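You operate a simulated robot arm through the tools that you are given. There is no shell and no other tool. Be economical: measure what you need, move in short steps, check, and stop when the job is done.

You run a simulated robot arm. Do the job below in one go: nothing can be reset, and whatever is moved stays where it is left.

JOB
Take the pad from the grey mat on the skein bench and leave it on the top of cooler one. Then put two of the cards from the top of the skein bench on the ledge of the winding frame. Then open the door. The order counts. Set down upright: pad.

It is judged by the outcome, as a careful person would: the job done as asked, and still so three seconds after it is handed in. It fails if anything else is knocked over, pushed out of place, dropped, spilled or broken.

ROBOT AND FRAMES
A 6-joint arm with a fingered hand on a trunk, on a base that drives. Base frame: it is fixed to the floor where the robot stands at the start and does not move with it; the origin is under the middle of the robot, x ahead of it, y to its left, z up; the surface under the hand at the start is at about z = 840. Lengths are in mm, angles in degrees, forces in N, time in s.
With the tool pointing down near the work surface it reaches from about 300 to 700 mm from the robot's upright axis, wherever it stands. Its first joint turns from -115.0 to 115.0 degrees. Places, roughly: door [-4300, -2300, 1000]; ledge of the winding frame [500, 1500, 600]; top of cooler one (26x22 cm) [-1700, 1260, 620]. Payload 4 kg.
Tool frame: the origin (TCP) lies between the finger pads and is the grasp point; the fingertips stand 26 mm ahead of it; z points along the fingers, y is the line along which they close. The gripper opens to 156 mm. The gripper's body begins 73 mm behind the TCP. The gripper is a hand of 4 fingers: y runs from the thumb to the fingers, the wrist lies at [0, 0, -239] in the tool frame, and closing takes about 1.5 s.
Orientation is that of the tool frame in the base frame, as a unit quaternion [x, y, z, w]. With the fingers straight down and closing along the base's y, the tool's x points along the base's -x, its y along +y and its z along -z.

CONTROLS
- The arm moves only by the tool drive_tool. Its argument "increments" is a list of rows, each an object of numbers (a shift or turn left out is 0, a gripper value left out holds the last): "x", "y", "z": the shift along the tool's x, y, z in units of 150 mm (1.0 is 150 mm); "ax", "ay", "az": the turn, a rotation vector about the tool's x, y, z in units of 90 degrees (1.0 is 90 degrees). In form: [{"x": .., "y": .., "z": .., "ax": .., "ay": .., "az": ..}, ...]. A call has 1 to 10 rows; each row is the pose to reach, as a shift and turn from the pose commanded when the call began, along the tool's axes at that moment. "hand" is the opening in per cent of the stroke, from 0 (shut) to 100 (fully open), set as the call begins (left out, the last holds). A call with a number of a shift or a turn outside -1 to 1 is refused whole. Rows are played at 5 a second. More than 50 mm and 8.6 degrees between two rows, or a gripper value outside its range, and nothing of the call is played. A pose out of reach is approached as far as the arm can. The call stops where the force on the tool passes 40 N (or 10 N more than at its start, if that is more) or the arm is blocked; 0.2 s more then pass. Each finger travels about 72 mm/s and halts on what it meets, pressing with about 24 N; the grip force reading is that of the motor and also rises with nothing between the fingers. The clock runs only during rows and for 0.2 s after the last one: add rows that repeat a pose to give the fingers time. The reply holds the time, the measured pose of the TCP, the force on the tool along the base axes, the opening and the grip force, in the units named above and with some noise, with the torque about the TCP (base axes, N m) and any sound that the robot's microphone picked up.
- Cameras (640 x 400 px; columns grow to the right, rows downward): "scene" is now at [20.9, 156.4, 1715.9]; the picture's right is [0.07, -1.00, 0.00], its down [-0.78, -0.06, -0.62] and it looks along [0.62, 0.04, -0.79] (base axes); focal length 284 px, centre (320, 200). "wrist" rides on the gripper at [58, -58, -91] in the tool frame; the picture's right is [0.71, 0.71, 0.00], its down [-0.53, 0.53, -0.67] and it looks along [-0.47, 0.47, 0.74] (tool axes); focal length 265 px, centre (320, 200). There is no depth. A picture from a camera that has moved, and an enlarged one, comes with that camera's place and axes in the base frame and with its lens. The place of the scene camera against the robot may be out by one fixed shift of up to 18 mm in any direction.
- capture(camera): a new picture of that camera. It takes no simulated time.
- move_column(by): slides the trunk up (or, below 0, down) by that many mm; the arm and the scene camera ride with it, the base frame stays. It gives what a move gives, with no picture.
- steer(legs): drives the robot by 1 to 6 legs, each [ahead, left, turn to the left] in mm, mm and degrees, along the robot's own axes; the way and the turn of a leg run together, so that a leg with both is an arc; at most 1500 mm and 180 degrees a leg. The arm and the cameras ride along, it lands a little off, and it stops where it bumps. It gives what a move gives.
- finger_targets(finger1, finger2, finger3, thumb_bend): sets how far each is bent, from 0 (flat) to 1 (curled in); at 0.3 the hand is open as for a grip, at 0.7 the pads meet at the TCP. One left out holds its place. A second passes; each finger stops where it meets its share of the squeeze, and holds until it gets a number again. A gripper value or a shape takes the hand back. It gives what a move gives, with no picture; readings hold the bend of each and the force on the fingers (four entries, about 0 where the hand has none), thumb and palm.
- set_grasp(shape): the hand has 4 fingers and takes this shape, open, in about a second: jaw (thumb against the fingers, like two jaws); tri (thumb and two fingers); tip (a fingertip pinch); poke (one finger out to press); point (the index stretched); flat (the hand flat); cup (the hand cupped); fist (a fist). The gripper value then closes the fingers along that shape, each until it touches; the sizes above hold for jaw. It gives what a move gives, with no picture.
- pan_tilt(pan, tilt): turns the head with the scene camera to pan (to the left, within 155 degrees either way) and tilt (down, from -29 to 69), counted from straight ahead of the robot. It gives what a move gives.
- close_up(camera, box): a new picture of the part [left, top, right, bottom] of that camera's present view, enlarged. It takes no simulated time.
- job_done(): hands the job in; it is judged then, once.

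Work in short steps. Places have to be worked out from the pictures, the camera data and where the tool is seen: move nearer, look again, correct. Check each grasp and each placing, and mend what went wrong. You have 165 turns and 108 pictures in all, those below and enlarged ones among them. Open the gripper and draw the arm clear of the work before you hand the job in, unless the task says otherwise.

The tools are called after "Emit:" by a JSON object that holds its "op" and its "data". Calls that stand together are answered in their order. drive_tool: Moves the arm, as the interface text tells. Its arguments: {"type":"object","properties":{"increments":{"type":"array"},"hand":{"type":"number"}},"required":["increments"]} The other tools are called the same way: move_column (by) slides the trunk up or down; set_grasp (shape) gives the hand a shape; finger_targets (finger1, finger2, finger3, thumb_bend) moves the fingers one by one; steer (legs) drives the base; pan_tilt (pan, tilt) turns the head that bears the scene camera; capture (camera) takes a picture; close_up (camera, box) takes an enlarged picture of a part of a camera's view; job_done () hands the job in.

At the start:

```text
t: 0.0
eef_pos: [427.1, 79.3, 1207.7]
ee_rot: [-0.001, 1.0, 0.001, 0.0]
ft_force: [-0.4, -0.1, -0.6]
ft_torque: [0.0, 0.0, 0.02]
finger_gap: 155.8
gripper_force: 0.1
shape: jaw
bend: [0.3, 0.3, 0.3, 0.3]
finger forces: [0.0, 0.0, 0.0, 0.0, 0.1, 0.0]
trunk travel left (down, up): [-825.0, 165.0]
robot x, y, heading: [-2.8, 0.1, -0.2]
head pan, tilt: [4.1, 51.8]
```

scene: 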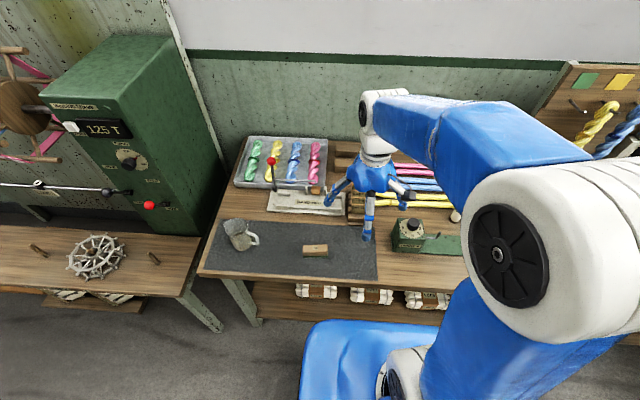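
wrist: 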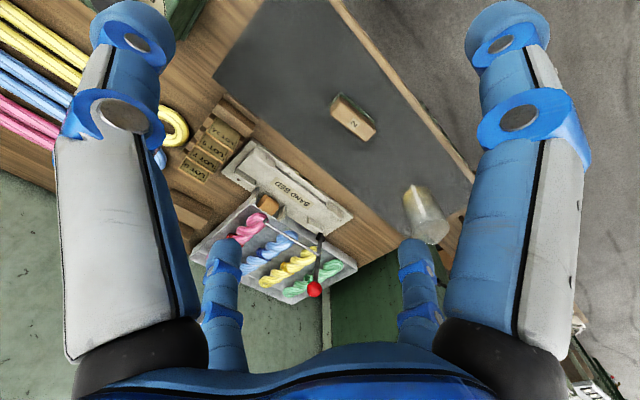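

I see a grey mat with a mug and a small wooden block; I'll zoom in to identify the pad and the cards.

Emit:
{"op": "close_up", "data": {"camera": "scene", "box": [190, 120, 480, 300]}}

Emit:
{"op": "close_up", "data": {"camera": "wrist", "box": [150, 60, 470, 260]}}

```text
2.21 times, centred on (335, 210) of scene
camera zoom: at [20.9, 156.4, 1715.9], right [0.07, -1.0, 0.0], down [-0.78, -0.06, -0.62], along [0.62, 0.04, -0.79], focal length 628 px, centre (287, 178)
```

zoom: 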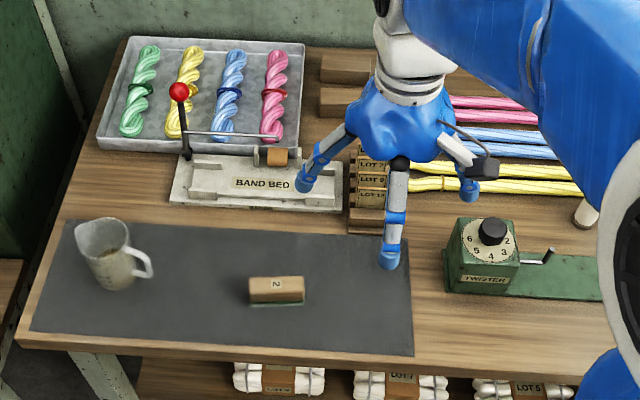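

```text
2.00 times, centred on (310, 160) of wrist
camera zoom: at [369.3, 22.3, 1299.5], right [-0.71, 0.71, 0.0], down [0.52, 0.53, 0.67], along [0.47, 0.47, -0.74], focal length 531 px, centre (340, 280)
```

zoom: 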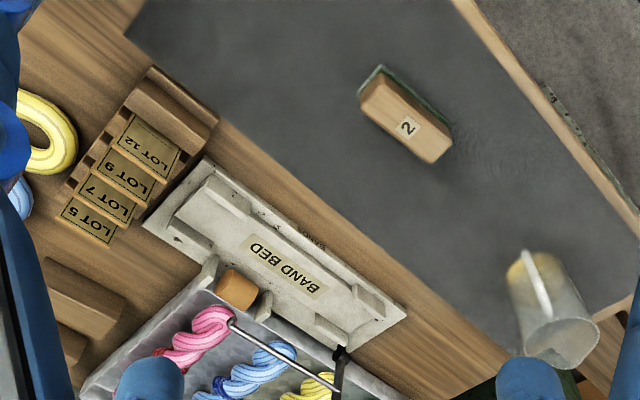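

The pad is the felt‑bottomed wood block marked 2, near (471, 204), long axis about 4° off y, top around z≈865. I'll turn the hand so it closes across its width and go over it.

Emit:
{"op": "drive_tool", "data": {"increments": [{"x": -0.03, "y": 0.083, "z": 0.09, "az": 0.095}, {"x": -0.06, "y": 0.167, "z": 0.18, "az": 0.19}, {"x": -0.09, "y": 0.25, "z": 0.27, "az": 0.285}, {"x": -0.12, "y": 0.333, "z": 0.36, "az": 0.38}, {"x": -0.15, "y": 0.417, "z": 0.45, "az": 0.475}, {"x": -0.18, "y": 0.5, "z": 0.54, "az": 0.57}, {"x": -0.21, "y": 0.583, "z": 0.63, "az": 0.665}, {"x": -0.24, "y": 0.667, "z": 0.72, "az": 0.76}, {"x": -0.27, "y": 0.75, "z": 0.81, "az": 0.855}, {"x": -0.293, "y": 0.833, "z": 0.9, "az": 0.95}], "hand": 100}}

Emit:
{"op": "capture", "data": {"camera": "wrist"}}

Emit:
{"op": "capture", "data": {"camera": "scene"}}

```text
t: 2.2
eef_pos: [472.5, 204.9, 1072.1]
ee_rot: [0.679, 0.734, 0.0, 0.001]
ft_force: [-0.1, -0.1, 0.1]
ft_torque: [-0.01, -0.03, 0.02]
finger_gap: 156.1
gripper_force: 0.1
shape: jaw
bend: [0.3, 0.3, 0.3, 0.3]
finger forces: [0.0, 0.1, 0.1, 0.0, 0.2, 0.1]
trunk travel left (down, up): [-825.0, 165.0]
robot x, y, heading: [-1.9, -1.6, 0.0]
head pan, tilt: [4.1, 51.8]
```

```text
103 pictures are left
camera wrist: at [411.1, 259.1, 1164.2], right [0.65, 0.76, 0.0], down [0.57, -0.48, 0.67], along [0.51, -0.43, -0.74], focal length 265 px, centre (320, 200)
```

wrist: 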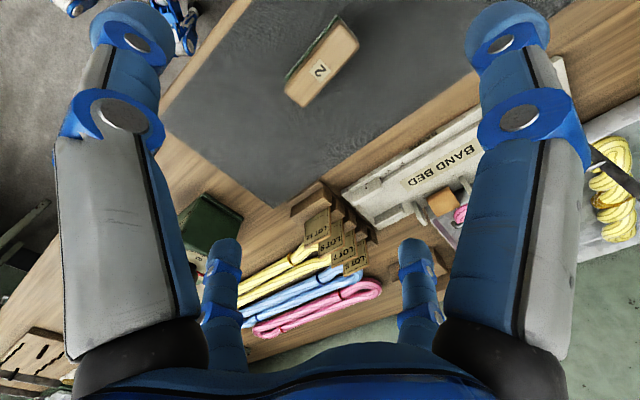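

```text
102 pictures are left
camera scene: at [24.0, 157.5, 1715.7], right [0.07, -1.0, 0.0], down [-0.78, -0.06, -0.62], along [0.62, 0.04, -0.79], focal length 284 px, centre (320, 200)
```

scene: 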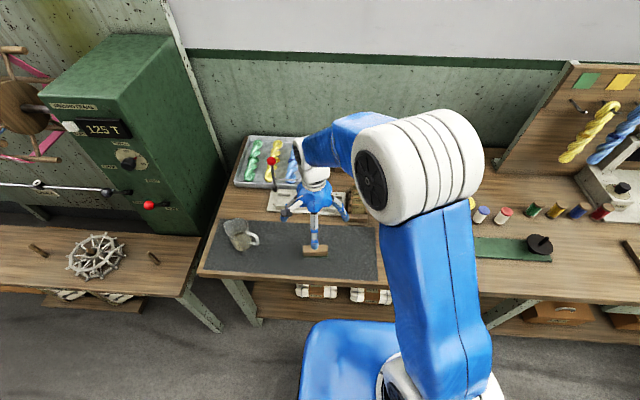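

Pad centre re-estimated at (471, 207), angle about 8°. Small rotation correction and descend part way, then check.

Emit:
{"op": "drive_tool", "data": {"increments": [{"z": 0.25, "az": -0.02}, {"z": 0.5, "az": -0.045}, {"x": 0.015, "z": 0.75, "az": -0.045}, {"x": 0.015, "z": 0.95, "az": -0.045}]}}

Emit:
{"op": "capture", "data": {"camera": "wrist"}}

Emit:
{"op": "close_up", "data": {"camera": "scene", "box": [240, 170, 400, 290]}}

```text
t: 3.2
eef_pos: [473.5, 208.6, 930.3]
ee_rot: [0.652, 0.758, 0.0, 0.0]
ft_force: [0.5, 0.0, -0.8]
ft_torque: [0.0, -0.04, 0.04]
finger_gap: 156.0
gripper_force: 0.1
shape: jaw
bend: [0.3, 0.3, 0.3, 0.3]
finger forces: [0.1, 0.0, 0.0, 0.0, 0.0, 0.0]
trunk travel left (down, up): [-825.0, 165.0]
robot x, y, heading: [0.2, 0.2, -0.2]
head pan, tilt: [4.1, 51.8]
```

```text
101 pictures are left
camera wrist: at [407.1, 257.8, 1020.9], right [0.59, 0.81, 0.0], down [0.6, -0.44, 0.67], along [0.54, -0.4, -0.74], focal length 265 px, centre (320, 200)
```

wrist: 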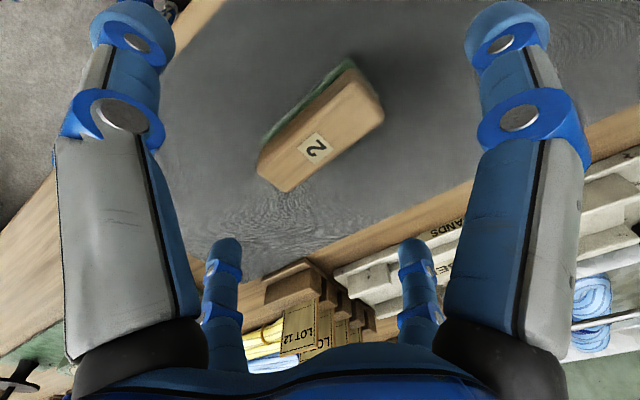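

```text
3.33 times, centred on (320, 230) of scene
camera zoom: at [24.6, 157.0, 1715.8], right [0.07, -1.0, 0.0], down [-0.78, -0.06, -0.62], along [0.62, 0.04, -0.79], focal length 948 px, centre (320, 100)
```

zoom: 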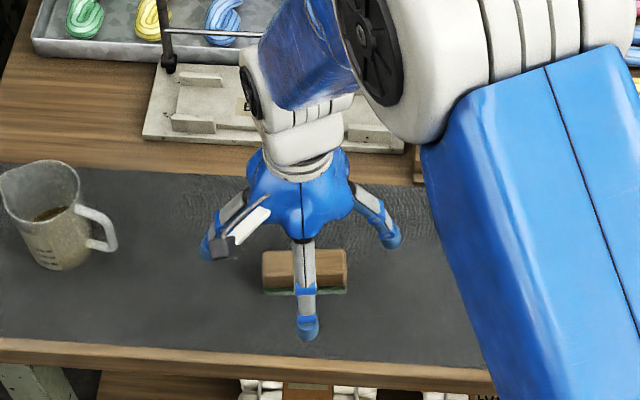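

Well centred (pad ≈ (474, 208), 9°). Descend to TCP z≈874 with the force watch on.

Emit:
{"op": "drive_tool", "data": {"increments": [{"z": 0.13}, {"z": 0.26}, {"z": 0.37}, {"z": 0.37}]}}

Emit:
{"op": "capture", "data": {"camera": "wrist"}}

```text
t: 4.2
eef_pos: [471.6, 207.2, 875.1]
ee_rot: [0.651, 0.759, 0.001, 0.0]
ft_force: [0.4, 0.0, 0.0]
ft_torque: [-0.02, 0.0, -0.06]
finger_gap: 156.0
gripper_force: 0.1
shape: jaw
bend: [0.3, 0.3, 0.3, 0.3]
finger forces: [0.0, 0.0, 0.0, 0.1, 0.0, 0.1]
trunk travel left (down, up): [-825.0, 165.0]
robot x, y, heading: [-1.8, -4.0, -0.0]
head pan, tilt: [4.1, 51.8]
```

```text
99 pictures are left
camera wrist: at [405.3, 256.2, 965.9], right [0.59, 0.81, 0.0], down [0.6, -0.44, 0.67], along [0.54, -0.4, -0.74], focal length 265 px, centre (320, 200)
```

wrist: 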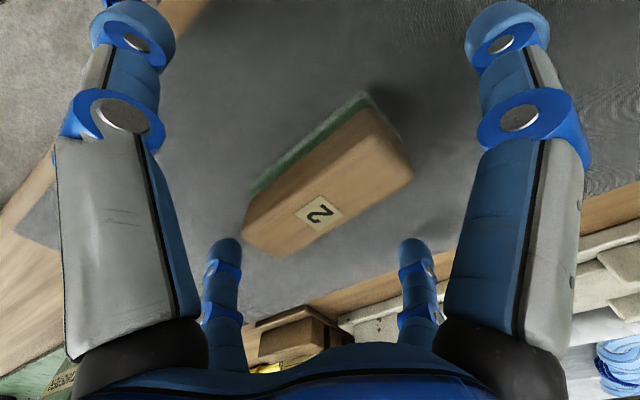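

No contact yet; close on the pad.

Emit:
{"op": "drive_tool", "data": {"increments": [{}, {}, {}, {}, {}, {}, {}, {}], "hand": 0}}

Emit:
{"op": "capture", "data": {"camera": "wrist"}}

```text
t: 6.0
eef_pos: [472.4, 207.9, 875.1]
ee_rot: [0.651, 0.759, 0.001, 0.001]
ft_force: [-0.9, -0.7, 6.5]
ft_torque: [-0.02, -0.16, -0.06]
finger_gap: 41.8
gripper_force: 23.9
shape: jaw
bend: [0.37, 0.76, 0.36, 0.7]
finger forces: [21.5, 28.4, 21.4, 0.1, 23.6, 0.0]
trunk travel left (down, up): [-825.0, 165.0]
robot x, y, heading: [2.7, 2.7, 0.1]
head pan, tilt: [4.1, 51.8]
```

```text
98 pictures are left
camera wrist: at [405.2, 256.5, 966.7], right [0.59, 0.81, 0.0], down [0.6, -0.44, 0.67], along [0.54, -0.4, -0.74], focal length 265 px, centre (320, 200)
```

wrist: 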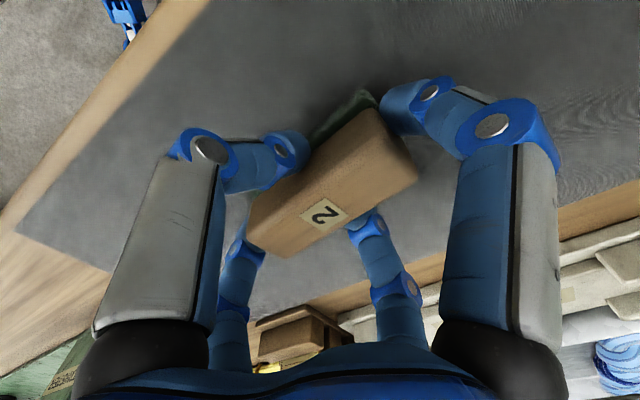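

All four fingers hold it (gap 42). Lift.

Emit:
{"op": "drive_tool", "data": {"increments": [{"z": -0.1}, {"z": -0.3}, {"z": -0.6}, {"z": -0.9}, {"z": -1.0}]}}

Emit:
{"op": "capture", "data": {"camera": "wrist"}}

Emit:
{"op": "pan_tilt", "data": {"pan": 60, "tilt": 25}}

Emit:
{"op": "capture", "data": {"camera": "scene"}}

Emit:
{"op": "pan_tilt", "data": {"pan": 140, "tilt": 20}}

Emit:
{"op": "capture", "data": {"camera": "scene"}}

```text
t: 7.2
eef_pos: [471.0, 206.4, 1023.9]
ee_rot: [0.652, 0.759, 0.0, -0.001]
ft_force: [0.5, 0.1, -0.7]
ft_torque: [0.01, 0.01, 0.03]
finger_gap: 41.6
gripper_force: 23.4
shape: jaw
bend: [0.37, 0.76, 0.36, 0.7]
finger forces: [22.2, 21.5, 21.1, 0.1, 22.9, 0.0]
trunk travel left (down, up): [-825.0, 165.0]
robot x, y, heading: [-2.6, 0.7, -0.0]
head pan, tilt: [4.1, 51.8]
```

```text
97 pictures are left
camera wrist: at [405.0, 256.5, 1115.2], right [0.59, 0.81, 0.0], down [0.6, -0.44, 0.67], along [0.54, -0.4, -0.74], focal length 265 px, centre (320, 200)
```

wrist: 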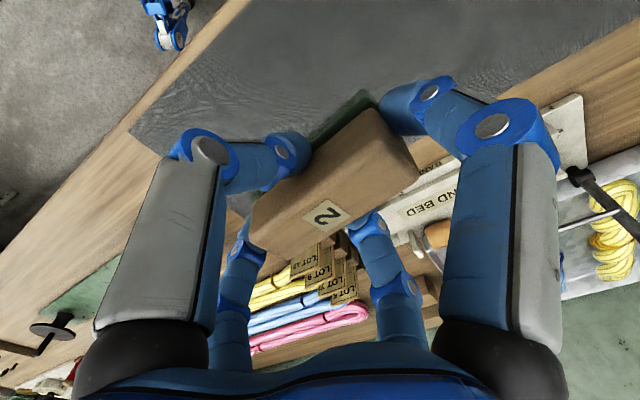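

```text
t: 8.4
eef_pos: [471.0, 206.4, 1024.5]
ee_rot: [0.651, 0.759, 0.0, -0.001]
ft_force: [0.0, -0.5, -1.1]
ft_torque: [0.0, 0.02, -0.01]
finger_gap: 41.6
gripper_force: 24.3
shape: jaw
bend: [0.37, 0.76, 0.36, 0.7]
finger forces: [22.2, 21.5, 21.2, 0.1, 22.9, 0.0]
trunk travel left (down, up): [-825.0, 165.0]
robot x, y, heading: [2.9, 0.8, -0.0]
head pan, tilt: [60.0, 25.0]
```

```text
96 pictures are left
camera scene: at [-6.1, 230.8, 1755.7], right [0.87, -0.5, 0.0], down [-0.21, -0.37, -0.91], along [0.45, 0.78, -0.42], focal length 284 px, centre (320, 200)
```

scene: 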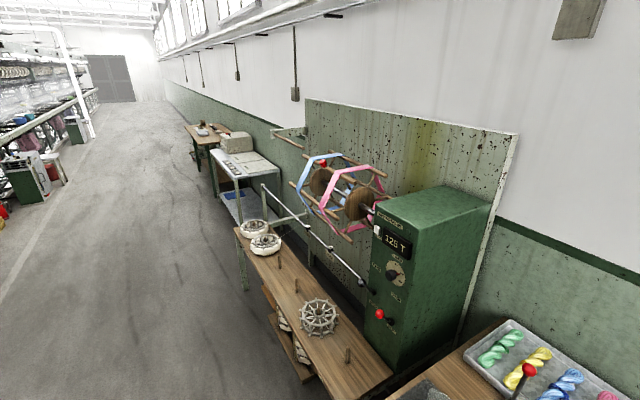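

```text
t: 10.0
eef_pos: [470.5, 206.6, 1023.4]
ee_rot: [0.652, 0.759, 0.001, 0.001]
ft_force: [-0.9, -0.1, -1.1]
ft_torque: [0.02, 0.02, 0.0]
finger_gap: 41.3
gripper_force: 23.6
shape: jaw
bend: [0.37, 0.76, 0.36, 0.7]
finger forces: [22.2, 21.5, 21.2, 0.1, 22.9, 0.0]
trunk travel left (down, up): [-825.0, 165.0]
robot x, y, heading: [-2.3, 1.0, 0.0]
head pan, tilt: [140.0, 20.0]
```

```text
95 pictures are left
camera scene: at [-123.4, 211.2, 1763.8], right [0.64, 0.77, 0.0], down [0.26, -0.22, -0.94], along [-0.72, 0.6, -0.34], focal length 284 px, centre (320, 200)
```

scene: 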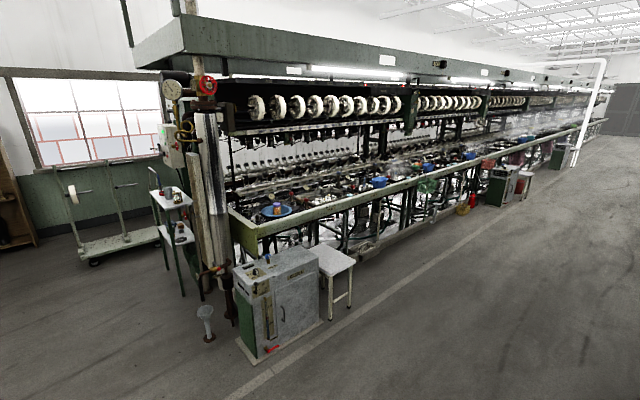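

The thing near (−1700,1260) is the grey cabinet next to the white stool; zoom there.

Emit:
{"op": "close_up", "data": {"camera": "scene", "box": [200, 220, 380, 370]}}

```text
2.67 times, centred on (290, 295) of scene
camera zoom: at [-123.4, 211.2, 1763.8], right [0.64, 0.77, 0.0], down [0.26, -0.22, -0.94], along [-0.72, 0.6, -0.34], focal length 758 px, centre (400, -53)
```

zoom: 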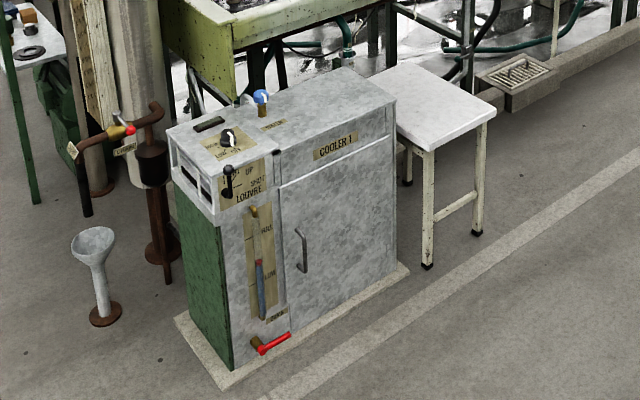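

Cooler one is confirmed; its front faces +x at x≈−1550, with the free top to the right of the knobs. I'll back off, turn round, and sidestep up to it, stopping short.

Emit:
{"op": "steer", "data": {"legs": [[-700, 0, 0], [0, 0, 179], [0, -1300, 0], [300, 0, 0]]}}

Emit:
{"op": "pan_tilt", "data": {"pan": 0, "tilt": 50}}

Emit:
{"op": "capture", "data": {"camera": "scene"}}

```text
t: 58.9
eef_pos: [-1426.1, 1118.9, 1025.0]
ee_rot: [0.738, -0.675, 0.0, 0.0]
ft_force: [0.3, 0.2, -1.4]
ft_torque: [0.0, -0.04, -0.03]
finger_gap: 41.5
gripper_force: 24.3
shape: jaw
bend: [0.37, 0.76, 0.36, 0.69]
finger forces: [21.9, 20.3, 21.5, 0.1, 23.4, 0.1]
trunk travel left (down, up): [-825.0, 165.0]
robot x, y, heading: [-943.8, 1297.1, 176.4]
head pan, tilt: [140.0, 20.0]
```

```text
t: 61.1
eef_pos: [-1424.7, 1118.5, 1023.4]
ee_rot: [0.739, -0.674, 0.0, -0.001]
ft_force: [0.3, -0.2, -1.3]
ft_torque: [0.0, 0.0, -0.02]
finger_gap: 41.0
gripper_force: 23.8
shape: jaw
bend: [0.37, 0.76, 0.36, 0.69]
finger forces: [21.9, 20.4, 21.5, 0.0, 23.7, 0.0]
trunk travel left (down, up): [-825.0, 165.0]
robot x, y, heading: [-944.4, 1297.7, 176.5]
head pan, tilt: [0.0, 50.0]
```

```text
93 pictures are left
camera scene: at [-962.5, 1147.4, 1718.2], right [0.06, 1.0, 0.0], down [0.76, -0.05, -0.64], along [-0.64, 0.04, -0.77], focal length 284 px, centre (320, 200)
```

scene: 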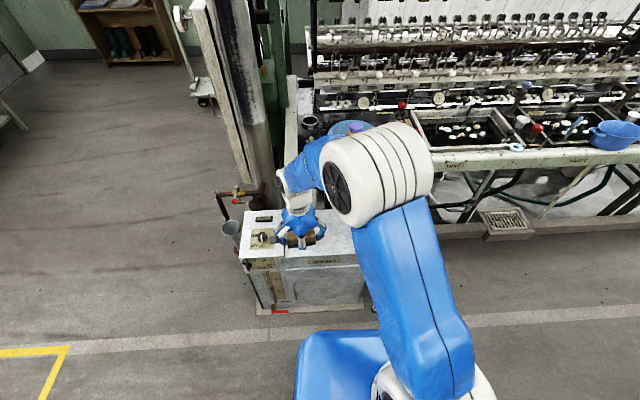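

Cooler front line confirmed. Square up and go closer: about 200 ahead and 100 right.

Emit:
{"op": "steer", "data": {"legs": [[0, 0, 3.5], [200, -100, 0]]}}

Emit:
{"op": "capture", "data": {"camera": "scene"}}

Emit:
{"op": "capture", "data": {"camera": "wrist"}}

```text
t: 64.9
eef_pos: [-1611.8, 1186.2, 1023.4]
ee_rot: [0.76, -0.65, 0.001, -0.001]
ft_force: [0.2, 0.5, -0.5]
ft_torque: [-0.01, -0.02, 0.0]
finger_gap: 41.2
gripper_force: 24.2
shape: jaw
bend: [0.37, 0.76, 0.36, 0.69]
finger forces: [21.9, 20.4, 21.5, 0.1, 23.7, 0.0]
trunk travel left (down, up): [-825.0, 165.0]
robot x, y, heading: [-1143.3, 1398.4, -179.8]
head pan, tilt: [0.0, 50.0]
```

```text
92 pictures are left
camera scene: at [-1154.5, 1245.5, 1718.2], right [0.0, 1.0, 0.0], down [0.77, 0.0, -0.64], along [-0.64, 0.0, -0.77], focal length 284 px, centre (320, 200)
```

scene: 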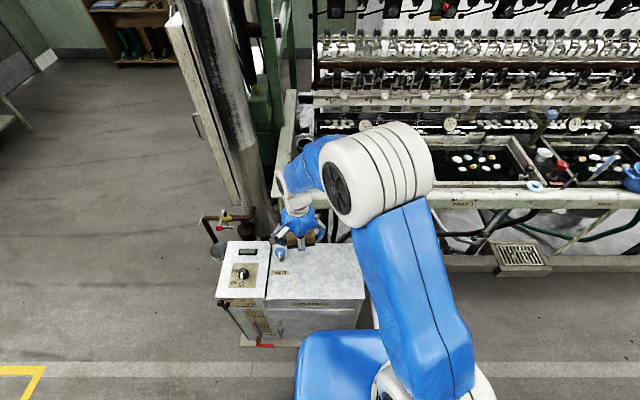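

```text
91 pictures are left
camera wrist: at [-1544.7, 1138.7, 1114.9], right [-0.59, -0.81, 0.0], down [-0.6, 0.44, 0.67], along [-0.54, 0.39, -0.74], focal length 265 px, centre (320, 200)
```

wrist: 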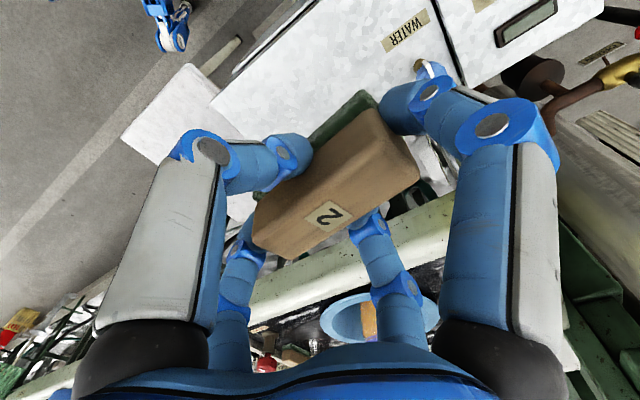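

Free lid spans about x −1565…−1815, y 1130…1415. Shift the tool to (−1675, 1275), then lower the trunk.

Emit:
{"op": "drive_tool", "data": {"increments": [{"x": -0.16, "y": 0.08}, {"x": -0.33, "y": 0.163}, {"x": -0.49, "y": 0.245}, {"x": -0.65, "y": 0.327}, {"x": -0.65, "y": 0.327}]}}

Emit:
{"op": "move_column", "data": {"by": -270}}

Emit:
{"op": "capture", "data": {"camera": "scene"}}

Emit:
{"op": "capture", "data": {"camera": "wrist"}}

```text
t: 66.1
eef_pos: [-1672.4, 1275.5, 1026.0]
ee_rot: [0.76, -0.65, -0.001, 0.0]
ft_force: [0.2, -0.5, -0.8]
ft_torque: [0.04, -0.01, 0.02]
finger_gap: 41.4
gripper_force: 23.9
shape: jaw
bend: [0.37, 0.76, 0.36, 0.69]
finger forces: [21.8, 20.3, 21.4, 0.1, 23.5, 0.0]
trunk travel left (down, up): [-825.0, 165.0]
robot x, y, heading: [-1142.2, 1396.0, -179.9]
head pan, tilt: [0.0, 50.0]
```

```text
t: 68.9
eef_pos: [-1673.7, 1275.7, 754.6]
ee_rot: [0.76, -0.65, 0.001, -0.001]
ft_force: [0.2, 0.3, -0.8]
ft_torque: [-0.02, 0.02, 0.01]
finger_gap: 41.0
gripper_force: 24.3
shape: jaw
bend: [0.37, 0.76, 0.36, 0.69]
finger forces: [21.8, 20.3, 21.5, 0.1, 23.5, 0.0]
trunk travel left (down, up): [-555.0, 435.0]
robot x, y, heading: [-1144.9, 1397.1, -179.5]
head pan, tilt: [0.0, 50.0]
```

```text
90 pictures are left
camera scene: at [-1152.5, 1245.5, 1448.3], right [0.0, 1.0, 0.0], down [0.77, 0.0, -0.64], along [-0.64, 0.0, -0.77], focal length 284 px, centre (320, 200)
```

scene: 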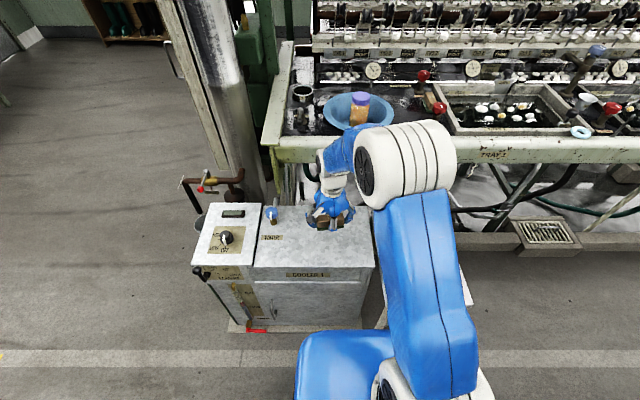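

```text
89 pictures are left
camera wrist: at [-1607.2, 1227.4, 846.0], right [-0.59, -0.81, 0.0], down [-0.6, 0.44, 0.67], along [-0.54, 0.39, -0.74], focal length 265 px, centre (320, 200)
```

wrist: 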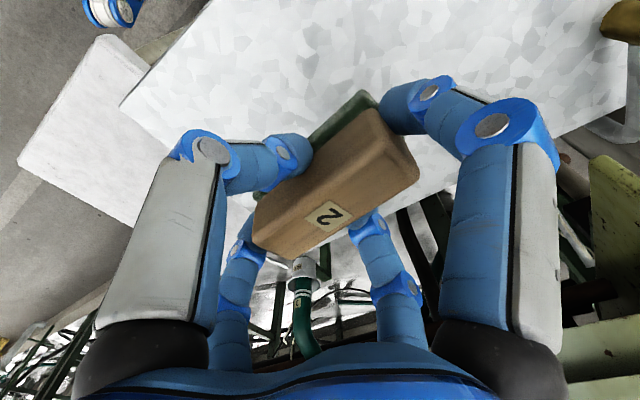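

Over the free lid. Descend to about z=664, then feel for contact.

Emit:
{"op": "drive_tool", "data": {"increments": [{"z": 0.15}, {"z": 0.3}, {"z": 0.45}, {"z": 0.54}, {"z": 0.57}, {"z": 0.6}]}}

Emit:
{"op": "capture", "data": {"camera": "wrist"}}

```text
t: 70.3
eef_pos: [-1673.7, 1274.6, 665.4]
ee_rot: [0.76, -0.65, 0.0, 0.001]
ft_force: [1.4, 0.4, 3.2]
ft_torque: [-0.04, 0.08, 0.03]
finger_gap: 41.3
gripper_force: 24.0
shape: jaw
bend: [0.37, 0.76, 0.36, 0.69]
finger forces: [21.9, 20.7, 21.4, 0.1, 24.7, 0.0]
trunk travel left (down, up): [-555.0, 435.0]
robot x, y, heading: [-1144.2, 1395.8, -179.7]
head pan, tilt: [0.0, 50.0]
```

```text
88 pictures are left
camera wrist: at [-1607.3, 1227.0, 756.9], right [-0.59, -0.81, 0.0], down [-0.6, 0.44, 0.67], along [-0.54, 0.39, -0.74], focal length 265 px, centre (320, 200)
```

wrist: 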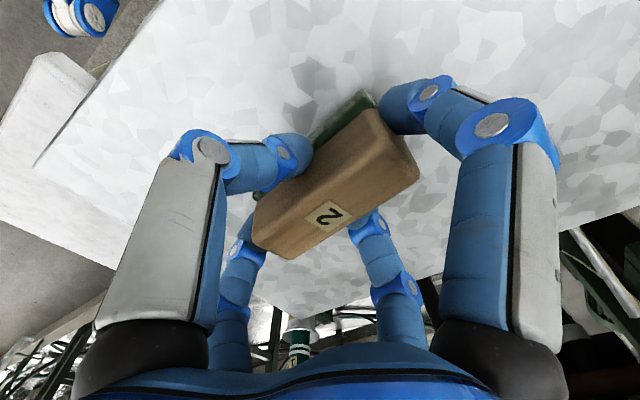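

Force z rose slightly — near contact; lower a few mm more.

Emit:
{"op": "drive_tool", "data": {"increments": [{"z": 0.013}, {"z": 0.027}, {"z": 0.027}]}}

```text
t: 71.1
eef_pos: [-1673.3, 1275.4, 663.8]
ee_rot: [0.76, -0.65, -0.003, 0.004]
ft_force: [1.7, -1.5, 33.2]
ft_torque: [-0.13, 0.6, -0.01]
finger_gap: 42.4
gripper_force: 24.1
shape: jaw
bend: [0.37, 0.77, 0.36, 0.69]
finger forces: [22.8, 36.2, 22.4, 0.0, 30.7, 0.0]
trunk travel left (down, up): [-555.0, 435.0]
robot x, y, heading: [-1142.7, 1400.0, -179.6]
head pan, tilt: [0.0, 50.0]
```

Contact (33 N). Back off 3 mm of that command and open.

Emit:
{"op": "drive_tool", "data": {"increments": [{"z": -0.018}, {"z": -0.02}]}}

Emit:
{"op": "drive_tool", "data": {"increments": [{}, {}, {}, {}, {}, {}, {}, {}], "hand": 100}}

Emit:
{"op": "capture", "data": {"camera": "wrist"}}

```text
t: 71.7
eef_pos: [-1674.2, 1275.7, 664.3]
ee_rot: [0.76, -0.65, -0.001, 0.001]
ft_force: [-4.5, -4.9, 20.6]
ft_torque: [-0.2, 0.55, -0.04]
finger_gap: 42.2
gripper_force: 23.9
shape: jaw
bend: [0.37, 0.77, 0.36, 0.69]
finger forces: [23.7, 32.9, 21.6, 0.0, 24.1, 0.1]
trunk travel left (down, up): [-555.0, 435.0]
robot x, y, heading: [-1146.1, 1397.7, -179.9]
head pan, tilt: [0.0, 50.0]
```

```text
t: 73.5
eef_pos: [-1673.7, 1274.3, 664.9]
ee_rot: [0.76, -0.65, 0.0, 0.0]
ft_force: [-0.1, 0.3, -0.1]
ft_torque: [0.01, -0.01, 0.01]
finger_gap: 155.7
gripper_force: 0.1
shape: jaw
bend: [0.3, 0.3, 0.3, 0.3]
finger forces: [0.1, 0.0, 0.1, 0.0, 0.1, 0.0]
trunk travel left (down, up): [-555.0, 435.0]
robot x, y, heading: [-1142.6, 1396.9, -179.9]
head pan, tilt: [0.0, 50.0]
```

```text
87 pictures are left
camera wrist: at [-1607.7, 1227.7, 754.8], right [-0.59, -0.81, 0.0], down [-0.6, 0.44, 0.67], along [-0.54, 0.39, -0.74], focal length 265 px, centre (320, 200)
```

wrist: 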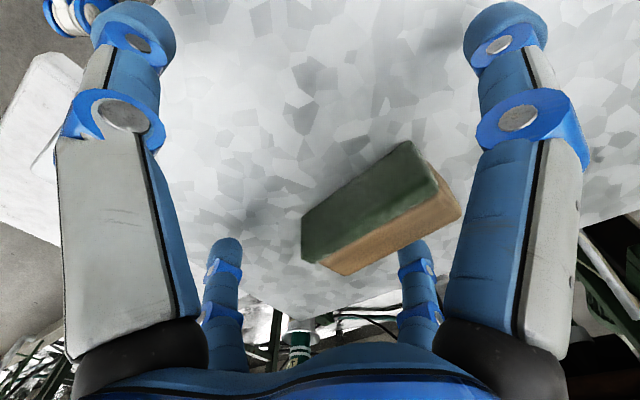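

The pad seems to have rolled when released. Raise and look closely.

Emit:
{"op": "drive_tool", "data": {"increments": [{"z": -0.3}, {"z": -0.6}, {"z": -0.9}]}}

Emit:
{"op": "close_up", "data": {"camera": "wrist", "box": [180, 0, 460, 240]}}

Emit:
{"op": "close_up", "data": {"camera": "scene", "box": [230, 140, 400, 290]}}

```text
t: 74.3
eef_pos: [-1671.7, 1274.6, 798.3]
ee_rot: [0.759, -0.651, 0.0, 0.0]
ft_force: [0.8, 0.1, -0.6]
ft_torque: [0.0, 0.03, -0.02]
finger_gap: 156.0
gripper_force: 0.1
shape: jaw
bend: [0.3, 0.3, 0.3, 0.3]
finger forces: [0.0, 0.0, 0.0, 0.0, 0.0, 0.0]
trunk travel left (down, up): [-555.0, 435.0]
robot x, y, heading: [-1144.9, 1394.7, -180.0]
head pan, tilt: [0.0, 50.0]
```

```text
1.67 times, centred on (320, 120) of wrist
camera zoom: at [-1605.4, 1227.0, 889.4], right [-0.59, -0.81, 0.0], down [-0.6, 0.44, 0.67], along [-0.54, 0.39, -0.74], focal length 442 px, centre (320, 333)
```

zoom: 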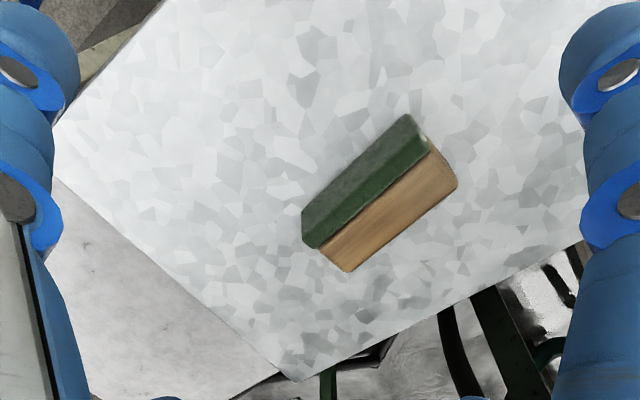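

```text
2.67 times, centred on (315, 215) of scene
camera zoom: at [-1151.1, 1245.6, 1448.3], right [0.0, 1.0, 0.0], down [0.77, 0.0, -0.64], along [-0.64, 0.0, -0.77], focal length 758 px, centre (333, 160)
```

zoom: 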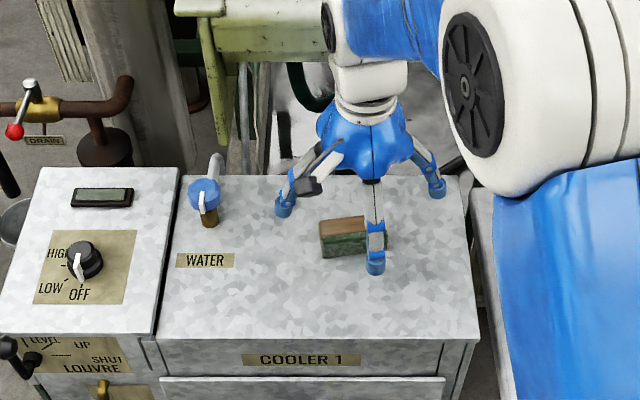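

The pad rolled onto its long side, felt facing +x, wood side up, about 40 tall and 25 deep. I'll tip it back: lower the open hand so the far finger is behind the upper part of the pad, then pull toward +x.

Emit:
{"op": "drive_tool", "data": {"increments": [{"y": 0.05}, {"y": 0.05, "z": 0.25}, {"y": 0.05, "z": 0.5}, {"y": 0.05, "z": 0.7}, {"y": 0.05, "z": 0.76}]}}

Emit:
{"op": "capture", "data": {"camera": "wrist"}}

Emit:
{"op": "close_up", "data": {"camera": "scene", "box": [270, 160, 390, 270]}}

```text
t: 75.5
eef_pos: [-1679.0, 1273.1, 685.9]
ee_rot: [0.76, -0.65, -0.001, 0.0]
ft_force: [-0.6, -0.5, 0.1]
ft_torque: [0.0, -0.01, 0.02]
finger_gap: 155.8
gripper_force: 0.1
shape: jaw
bend: [0.3, 0.3, 0.3, 0.3]
finger forces: [0.0, 0.0, 0.1, 0.0, 0.0, 0.1]
trunk travel left (down, up): [-555.0, 435.0]
robot x, y, heading: [-1146.4, 1397.8, -179.8]
head pan, tilt: [0.0, 50.0]
```

```text
84 pictures are left
camera wrist: at [-1612.9, 1225.1, 775.9], right [-0.59, -0.81, 0.0], down [-0.6, 0.44, 0.67], along [-0.54, 0.39, -0.74], focal length 265 px, centre (320, 200)
```

wrist: 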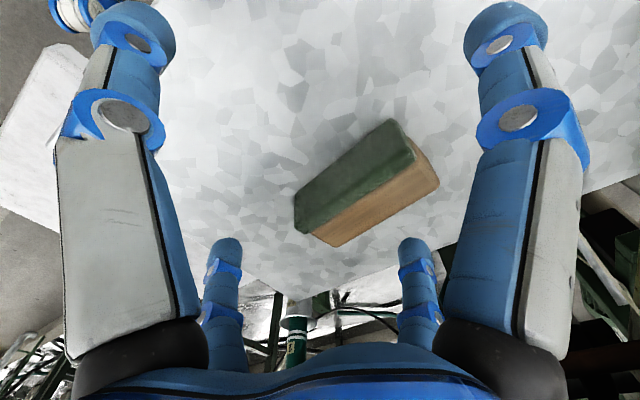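

```text
3.64 times, centred on (330, 215) of scene
camera zoom: at [-1152.0, 1245.5, 1448.3], right [0.0, 1.0, 0.0], down [0.77, 0.0, -0.64], along [-0.64, 0.0, -0.77], focal length 1034 px, centre (284, 146)
```

zoom: 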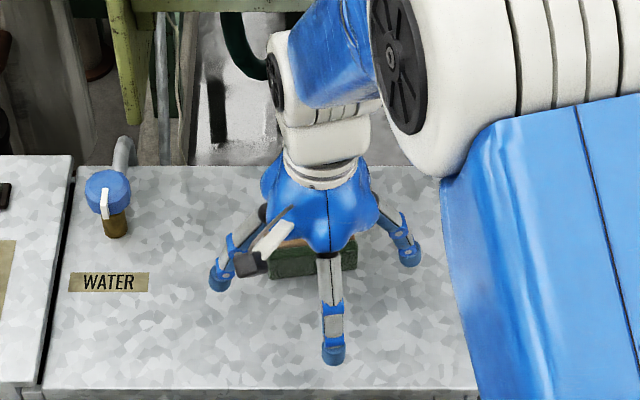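

Finger 2 stands about 20–25 mm behind the pad's label face. Pull toward +x in small steps, first 36 mm, then check.

Emit:
{"op": "drive_tool", "data": {"increments": [{"y": -0.04}, {"y": -0.08}, {"y": -0.12}, {"y": -0.15}, {"y": -0.18}, {"y": -0.21}, {"y": -0.24}]}}

Emit:
{"op": "capture", "data": {"camera": "wrist"}}

```text
t: 77.1
eef_pos: [-1646.0, 1278.0, 686.4]
ee_rot: [0.76, -0.65, 0.0, -0.001]
ft_force: [-0.7, -0.4, 0.8]
ft_torque: [-0.02, 0.04, 0.01]
finger_gap: 155.7
gripper_force: 0.0
shape: jaw
bend: [0.3, 0.3, 0.3, 0.3]
finger forces: [0.0, 0.3, 0.0, 0.0, 0.0, 0.1]
trunk travel left (down, up): [-555.0, 435.0]
robot x, y, heading: [-1143.5, 1396.2, -179.8]
head pan, tilt: [0.0, 50.0]
```

```text
82 pictures are left
camera wrist: at [-1579.1, 1231.2, 775.8], right [-0.59, -0.81, 0.0], down [-0.6, 0.44, 0.67], along [-0.54, 0.39, -0.74], focal length 265 px, centre (320, 200)
```

wrist: 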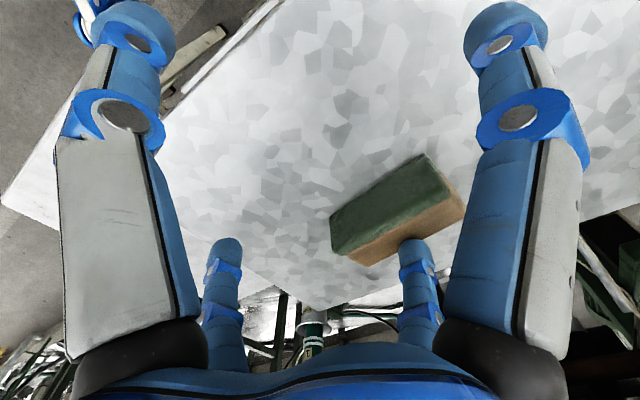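

Just touching (0.3 N). Keep pulling.

Emit:
{"op": "drive_tool", "data": {"increments": [{"y": -0.03}, {"y": -0.06}, {"y": -0.09}, {"y": -0.12}]}}

Emit:
{"op": "capture", "data": {"camera": "wrist"}}

```text
t: 78.1
eef_pos: [-1626.4, 1282.3, 685.6]
ee_rot: [0.76, -0.65, 0.0, 0.0]
ft_force: [-2.0, -0.5, 1.6]
ft_torque: [-0.03, 0.15, -0.03]
finger_gap: 156.1
gripper_force: 0.1
shape: jaw
bend: [0.3, 0.28, 0.3, 0.3]
finger forces: [0.0, 1.4, 0.0, 0.0, 0.1, 0.0]
trunk travel left (down, up): [-555.0, 435.0]
robot x, y, heading: [-1141.8, 1394.8, -180.1]
head pan, tilt: [0.0, 50.0]
```

```text
81 pictures are left
camera wrist: at [-1560.9, 1234.5, 775.5], right [-0.59, -0.81, 0.0], down [-0.6, 0.44, 0.67], along [-0.54, 0.39, -0.74], focal length 265 px, centre (320, 200)
```

wrist: 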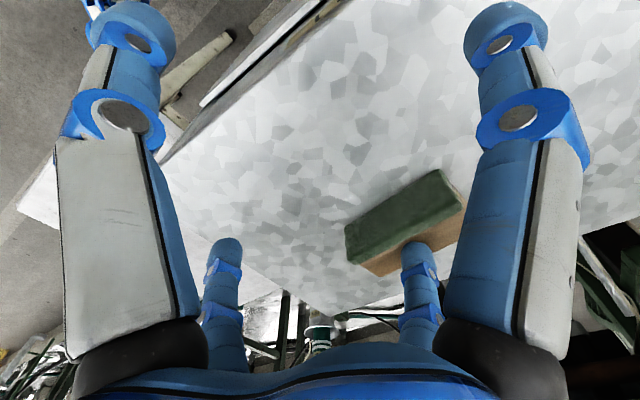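

Pad is moving; check whether it tips or slides.

Emit:
{"op": "close_up", "data": {"camera": "scene", "box": [270, 180, 370, 280]}}

Emit:
{"op": "close_up", "data": {"camera": "wrist", "box": [310, 140, 490, 290]}}

```text
4.00 times, centred on (320, 230) of scene
camera zoom: at [-1152.4, 1245.5, 1448.3], right [0.0, 1.0, 0.0], down [0.77, 0.0, -0.64], along [-0.64, 0.0, -0.77], focal length 1138 px, centre (320, 80)
```

zoom: 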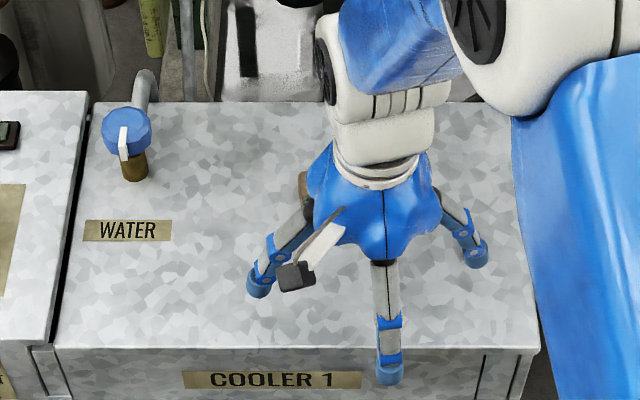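

```text
2.67 times, centred on (400, 215) of wrist
camera zoom: at [-1560.9, 1234.5, 775.5], right [-0.59, -0.81, 0.0], down [-0.6, 0.44, 0.67], along [-0.54, 0.39, -0.74], focal length 708 px, centre (107, 160)
```

zoom: 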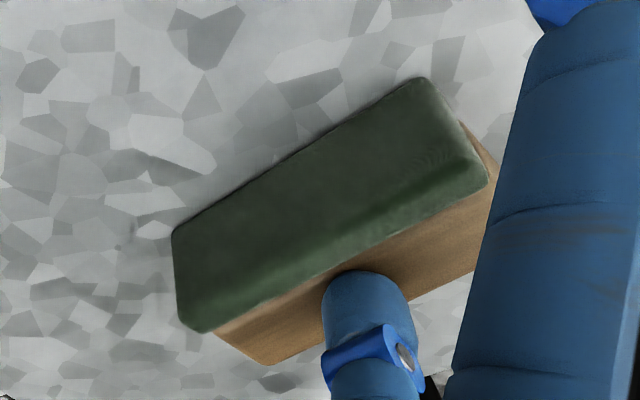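

The fingertip sits over the pad's top face, not behind it: the hand is too high. Back off, lower ~18 mm, and pull again.

Emit:
{"op": "drive_tool", "data": {"increments": [{"z": -0.1}, {"y": 0.15, "z": -0.1}, {"y": 0.3, "z": -0.1}, {"y": 0.3, "z": 0.0}, {"y": 0.3, "z": 0.12}]}}

Emit:
{"op": "capture", "data": {"camera": "wrist"}}

```text
t: 79.3
eef_pos: [-1672.8, 1275.3, 666.4]
ee_rot: [0.76, -0.65, 0.0, 0.0]
ft_force: [0.9, 0.3, 0.9]
ft_torque: [0.01, 0.0, 0.03]
finger_gap: 156.1
gripper_force: 0.0
shape: jaw
bend: [0.3, 0.3, 0.3, 0.3]
finger forces: [0.0, 0.1, 0.1, 0.1, 0.0, 0.0]
trunk travel left (down, up): [-555.0, 435.0]
robot x, y, heading: [-1141.6, 1396.1, -180.0]
head pan, tilt: [0.0, 50.0]
```

```text
78 pictures are left
camera wrist: at [-1605.9, 1227.5, 757.4], right [-0.59, -0.81, 0.0], down [-0.6, 0.44, 0.67], along [-0.54, 0.39, -0.74], focal length 265 px, centre (320, 200)
```

wrist: 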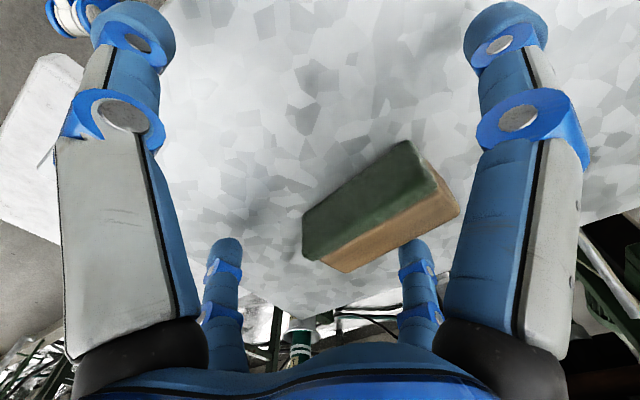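

The pad has not moved; the finger had slid over it. Now lower, pull again toward +x.

Emit:
{"op": "drive_tool", "data": {"increments": [{"y": -0.04}, {"y": -0.08}, {"y": -0.12}, {"y": -0.15}, {"y": -0.18}, {"y": -0.2}]}}

Emit:
{"op": "close_up", "data": {"camera": "wrist", "box": [290, 120, 490, 300]}}

```text
t: 80.7
eef_pos: [-1642.3, 1280.5, 667.7]
ee_rot: [0.76, -0.65, 0.001, 0.0]
ft_force: [-0.3, -0.5, -0.2]
ft_torque: [0.01, -0.02, 0.01]
finger_gap: 156.1
gripper_force: 0.0
shape: jaw
bend: [0.3, 0.3, 0.3, 0.3]
finger forces: [0.0, 0.2, 0.0, 0.0, 0.1, 0.1]
trunk travel left (down, up): [-555.0, 435.0]
robot x, y, heading: [-1142.9, 1397.7, -179.8]
head pan, tilt: [0.0, 50.0]
```

```text
2.22 times, centred on (390, 210) of wrist
camera zoom: at [-1576.0, 1232.1, 758.2], right [-0.59, -0.81, 0.0], down [-0.6, 0.44, 0.67], along [-0.54, 0.39, -0.74], focal length 590 px, centre (164, 178)
```

zoom: 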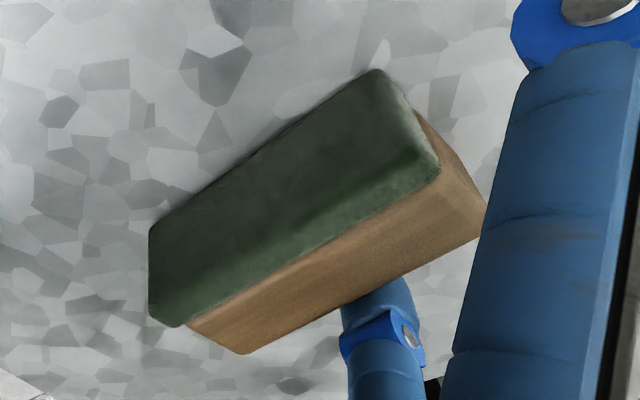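

Now the fingertip is properly behind the pad and touching. Continue pulling.

Emit:
{"op": "drive_tool", "data": {"increments": [{"y": -0.03}, {"y": -0.06}, {"y": -0.09}, {"y": -0.12}]}}

Emit:
{"op": "close_up", "data": {"camera": "wrist", "box": [290, 120, 490, 300]}}

```text
t: 81.7
eef_pos: [-1624.7, 1282.0, 667.8]
ee_rot: [0.76, -0.65, 0.0, 0.0]
ft_force: [-0.1, -0.7, 0.9]
ft_torque: [0.01, 0.01, 0.0]
finger_gap: 156.1
gripper_force: 0.1
shape: jaw
bend: [0.3, 0.29, 0.3, 0.3]
finger forces: [0.0, 0.3, 0.0, 0.0, 0.0, 0.1]
trunk travel left (down, up): [-555.0, 435.0]
robot x, y, heading: [-1144.5, 1396.6, -179.8]
head pan, tilt: [0.0, 50.0]
```

```text
2.22 times, centred on (390, 210) of wrist
camera zoom: at [-1557.9, 1235.3, 758.1], right [-0.59, -0.81, 0.0], down [-0.6, 0.44, 0.67], along [-0.54, 0.39, -0.74], focal length 590 px, centre (164, 178)
```

zoom: 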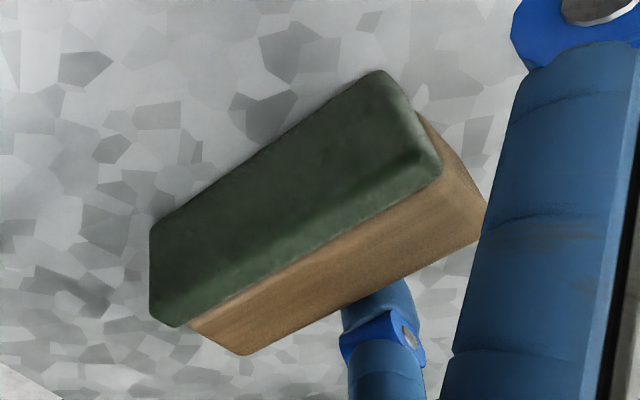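

The pad slides when pushed at mid-height (about 20 deep × 40 tall). Raise the contact point ~9 mm and pull again; it should tip there.

Emit:
{"op": "drive_tool", "data": {"increments": [{"y": 0.04}, {"y": 0.04, "z": -0.065}, {"y": 0.0, "z": -0.065}, {"y": -0.04, "z": -0.065}, {"y": -0.08, "z": -0.065}, {"y": -0.12, "z": -0.065}]}}

Emit:
{"op": "close_up", "data": {"camera": "wrist", "box": [290, 120, 490, 300]}}

```text
t: 83.1
eef_pos: [-1607.9, 1286.1, 676.8]
ee_rot: [0.76, -0.65, 0.0, 0.0]
ft_force: [0.0, -0.6, 0.0]
ft_torque: [-0.01, 0.01, 0.03]
finger_gap: 156.1
gripper_force: 0.1
shape: jaw
bend: [0.3, 0.29, 0.3, 0.3]
finger forces: [0.0, 0.2, 0.0, 0.0, 0.1, 0.0]
trunk travel left (down, up): [-555.0, 435.0]
robot x, y, heading: [-1144.8, 1397.0, -179.8]
head pan, tilt: [0.0, 50.0]
```

```text
2.22 times, centred on (390, 210) of wrist
camera zoom: at [-1540.3, 1238.6, 768.1], right [-0.59, -0.81, 0.0], down [-0.6, 0.44, 0.67], along [-0.54, 0.39, -0.74], focal length 590 px, centre (164, 178)
```

zoom: 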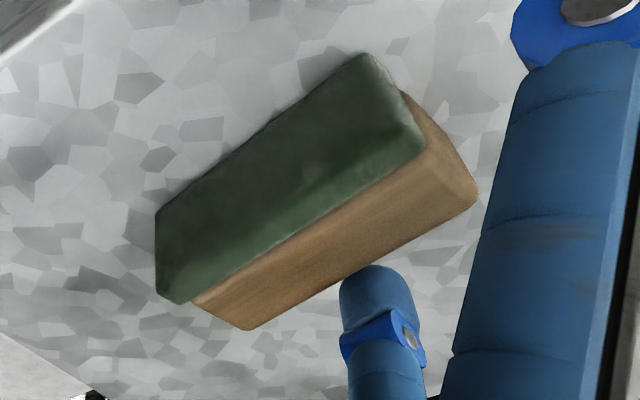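

It slides at any height, so I'll re-grip by its ends (fingers 1 and 3), tilt the hand so the felt turns down, and let it settle. First centre the hand over the pad.

Emit:
{"op": "drive_tool", "data": {"increments": [{"y": 0.1}, {"y": 0.2}, {"y": 0.3}, {"y": 0.37, "z": 0.03}, {"y": 0.37, "z": 0.05}]}}

Emit:
{"op": "capture", "data": {"camera": "wrist"}}

```text
t: 84.3
eef_pos: [-1661.6, 1276.6, 668.5]
ee_rot: [0.76, -0.65, 0.0, 0.001]
ft_force: [0.4, -0.2, 0.6]
ft_torque: [-0.02, 0.04, 0.0]
finger_gap: 156.1
gripper_force: 0.0
shape: jaw
bend: [0.3, 0.3, 0.3, 0.3]
finger forces: [0.1, 0.1, 0.0, 0.0, 0.0, 0.0]
trunk travel left (down, up): [-555.0, 435.0]
robot x, y, heading: [-1144.5, 1399.0, -179.9]
head pan, tilt: [0.0, 50.0]
```

```text
74 pictures are left
camera wrist: at [-1595.1, 1229.9, 760.6], right [-0.59, -0.81, 0.0], down [-0.6, 0.44, 0.67], along [-0.54, 0.39, -0.74], focal length 265 px, centre (320, 200)
```

wrist: 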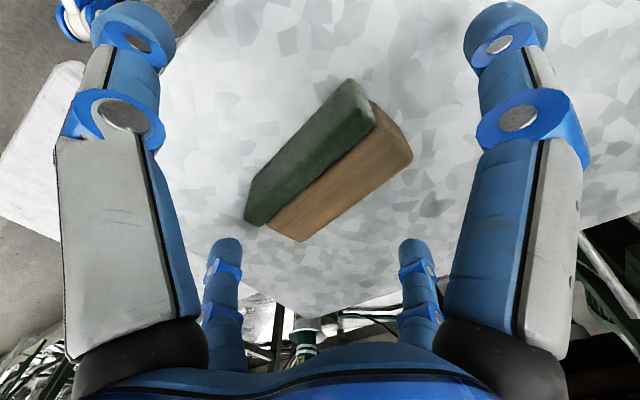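

Well centred. Close only fingers 1 and 3 on the ends.

Emit:
{"op": "finger_targets", "data": {"finger1": 0.6, "finger3": 0.6}}

Emit:
{"op": "capture", "data": {"camera": "wrist"}}

```text
t: 85.3
eef_pos: [-1661.8, 1278.1, 669.0]
ee_rot: [0.76, -0.65, -0.001, -0.001]
ft_force: [-0.3, -0.1, 0.1]
ft_torque: [-0.01, 0.0, -0.02]
finger_gap: 83.9
gripper_force: 6.4
shape: fingers
bend: [0.5, 0.3, 0.49, 0.3]
finger forces: [6.5, 0.1, 6.8, 0.0, 0.0, 0.1]
trunk travel left (down, up): [-555.0, 435.0]
robot x, y, heading: [-1143.2, 1397.5, -179.9]
head pan, tilt: [0.0, 50.0]
```

```text
73 pictures are left
camera wrist: at [-1595.0, 1229.9, 760.5], right [-0.59, -0.81, 0.0], down [-0.6, 0.44, 0.67], along [-0.54, 0.39, -0.74], focal length 265 px, centre (320, 200)
```

wrist: 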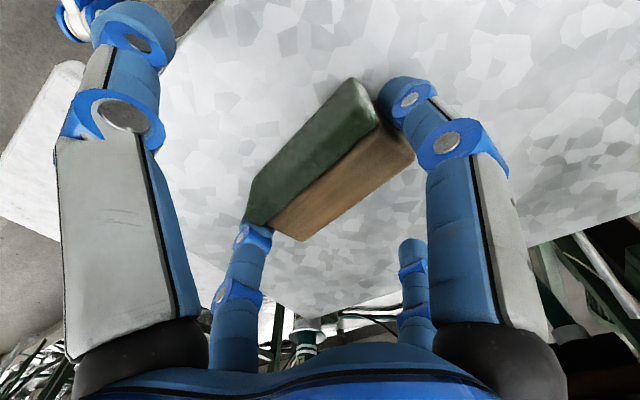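

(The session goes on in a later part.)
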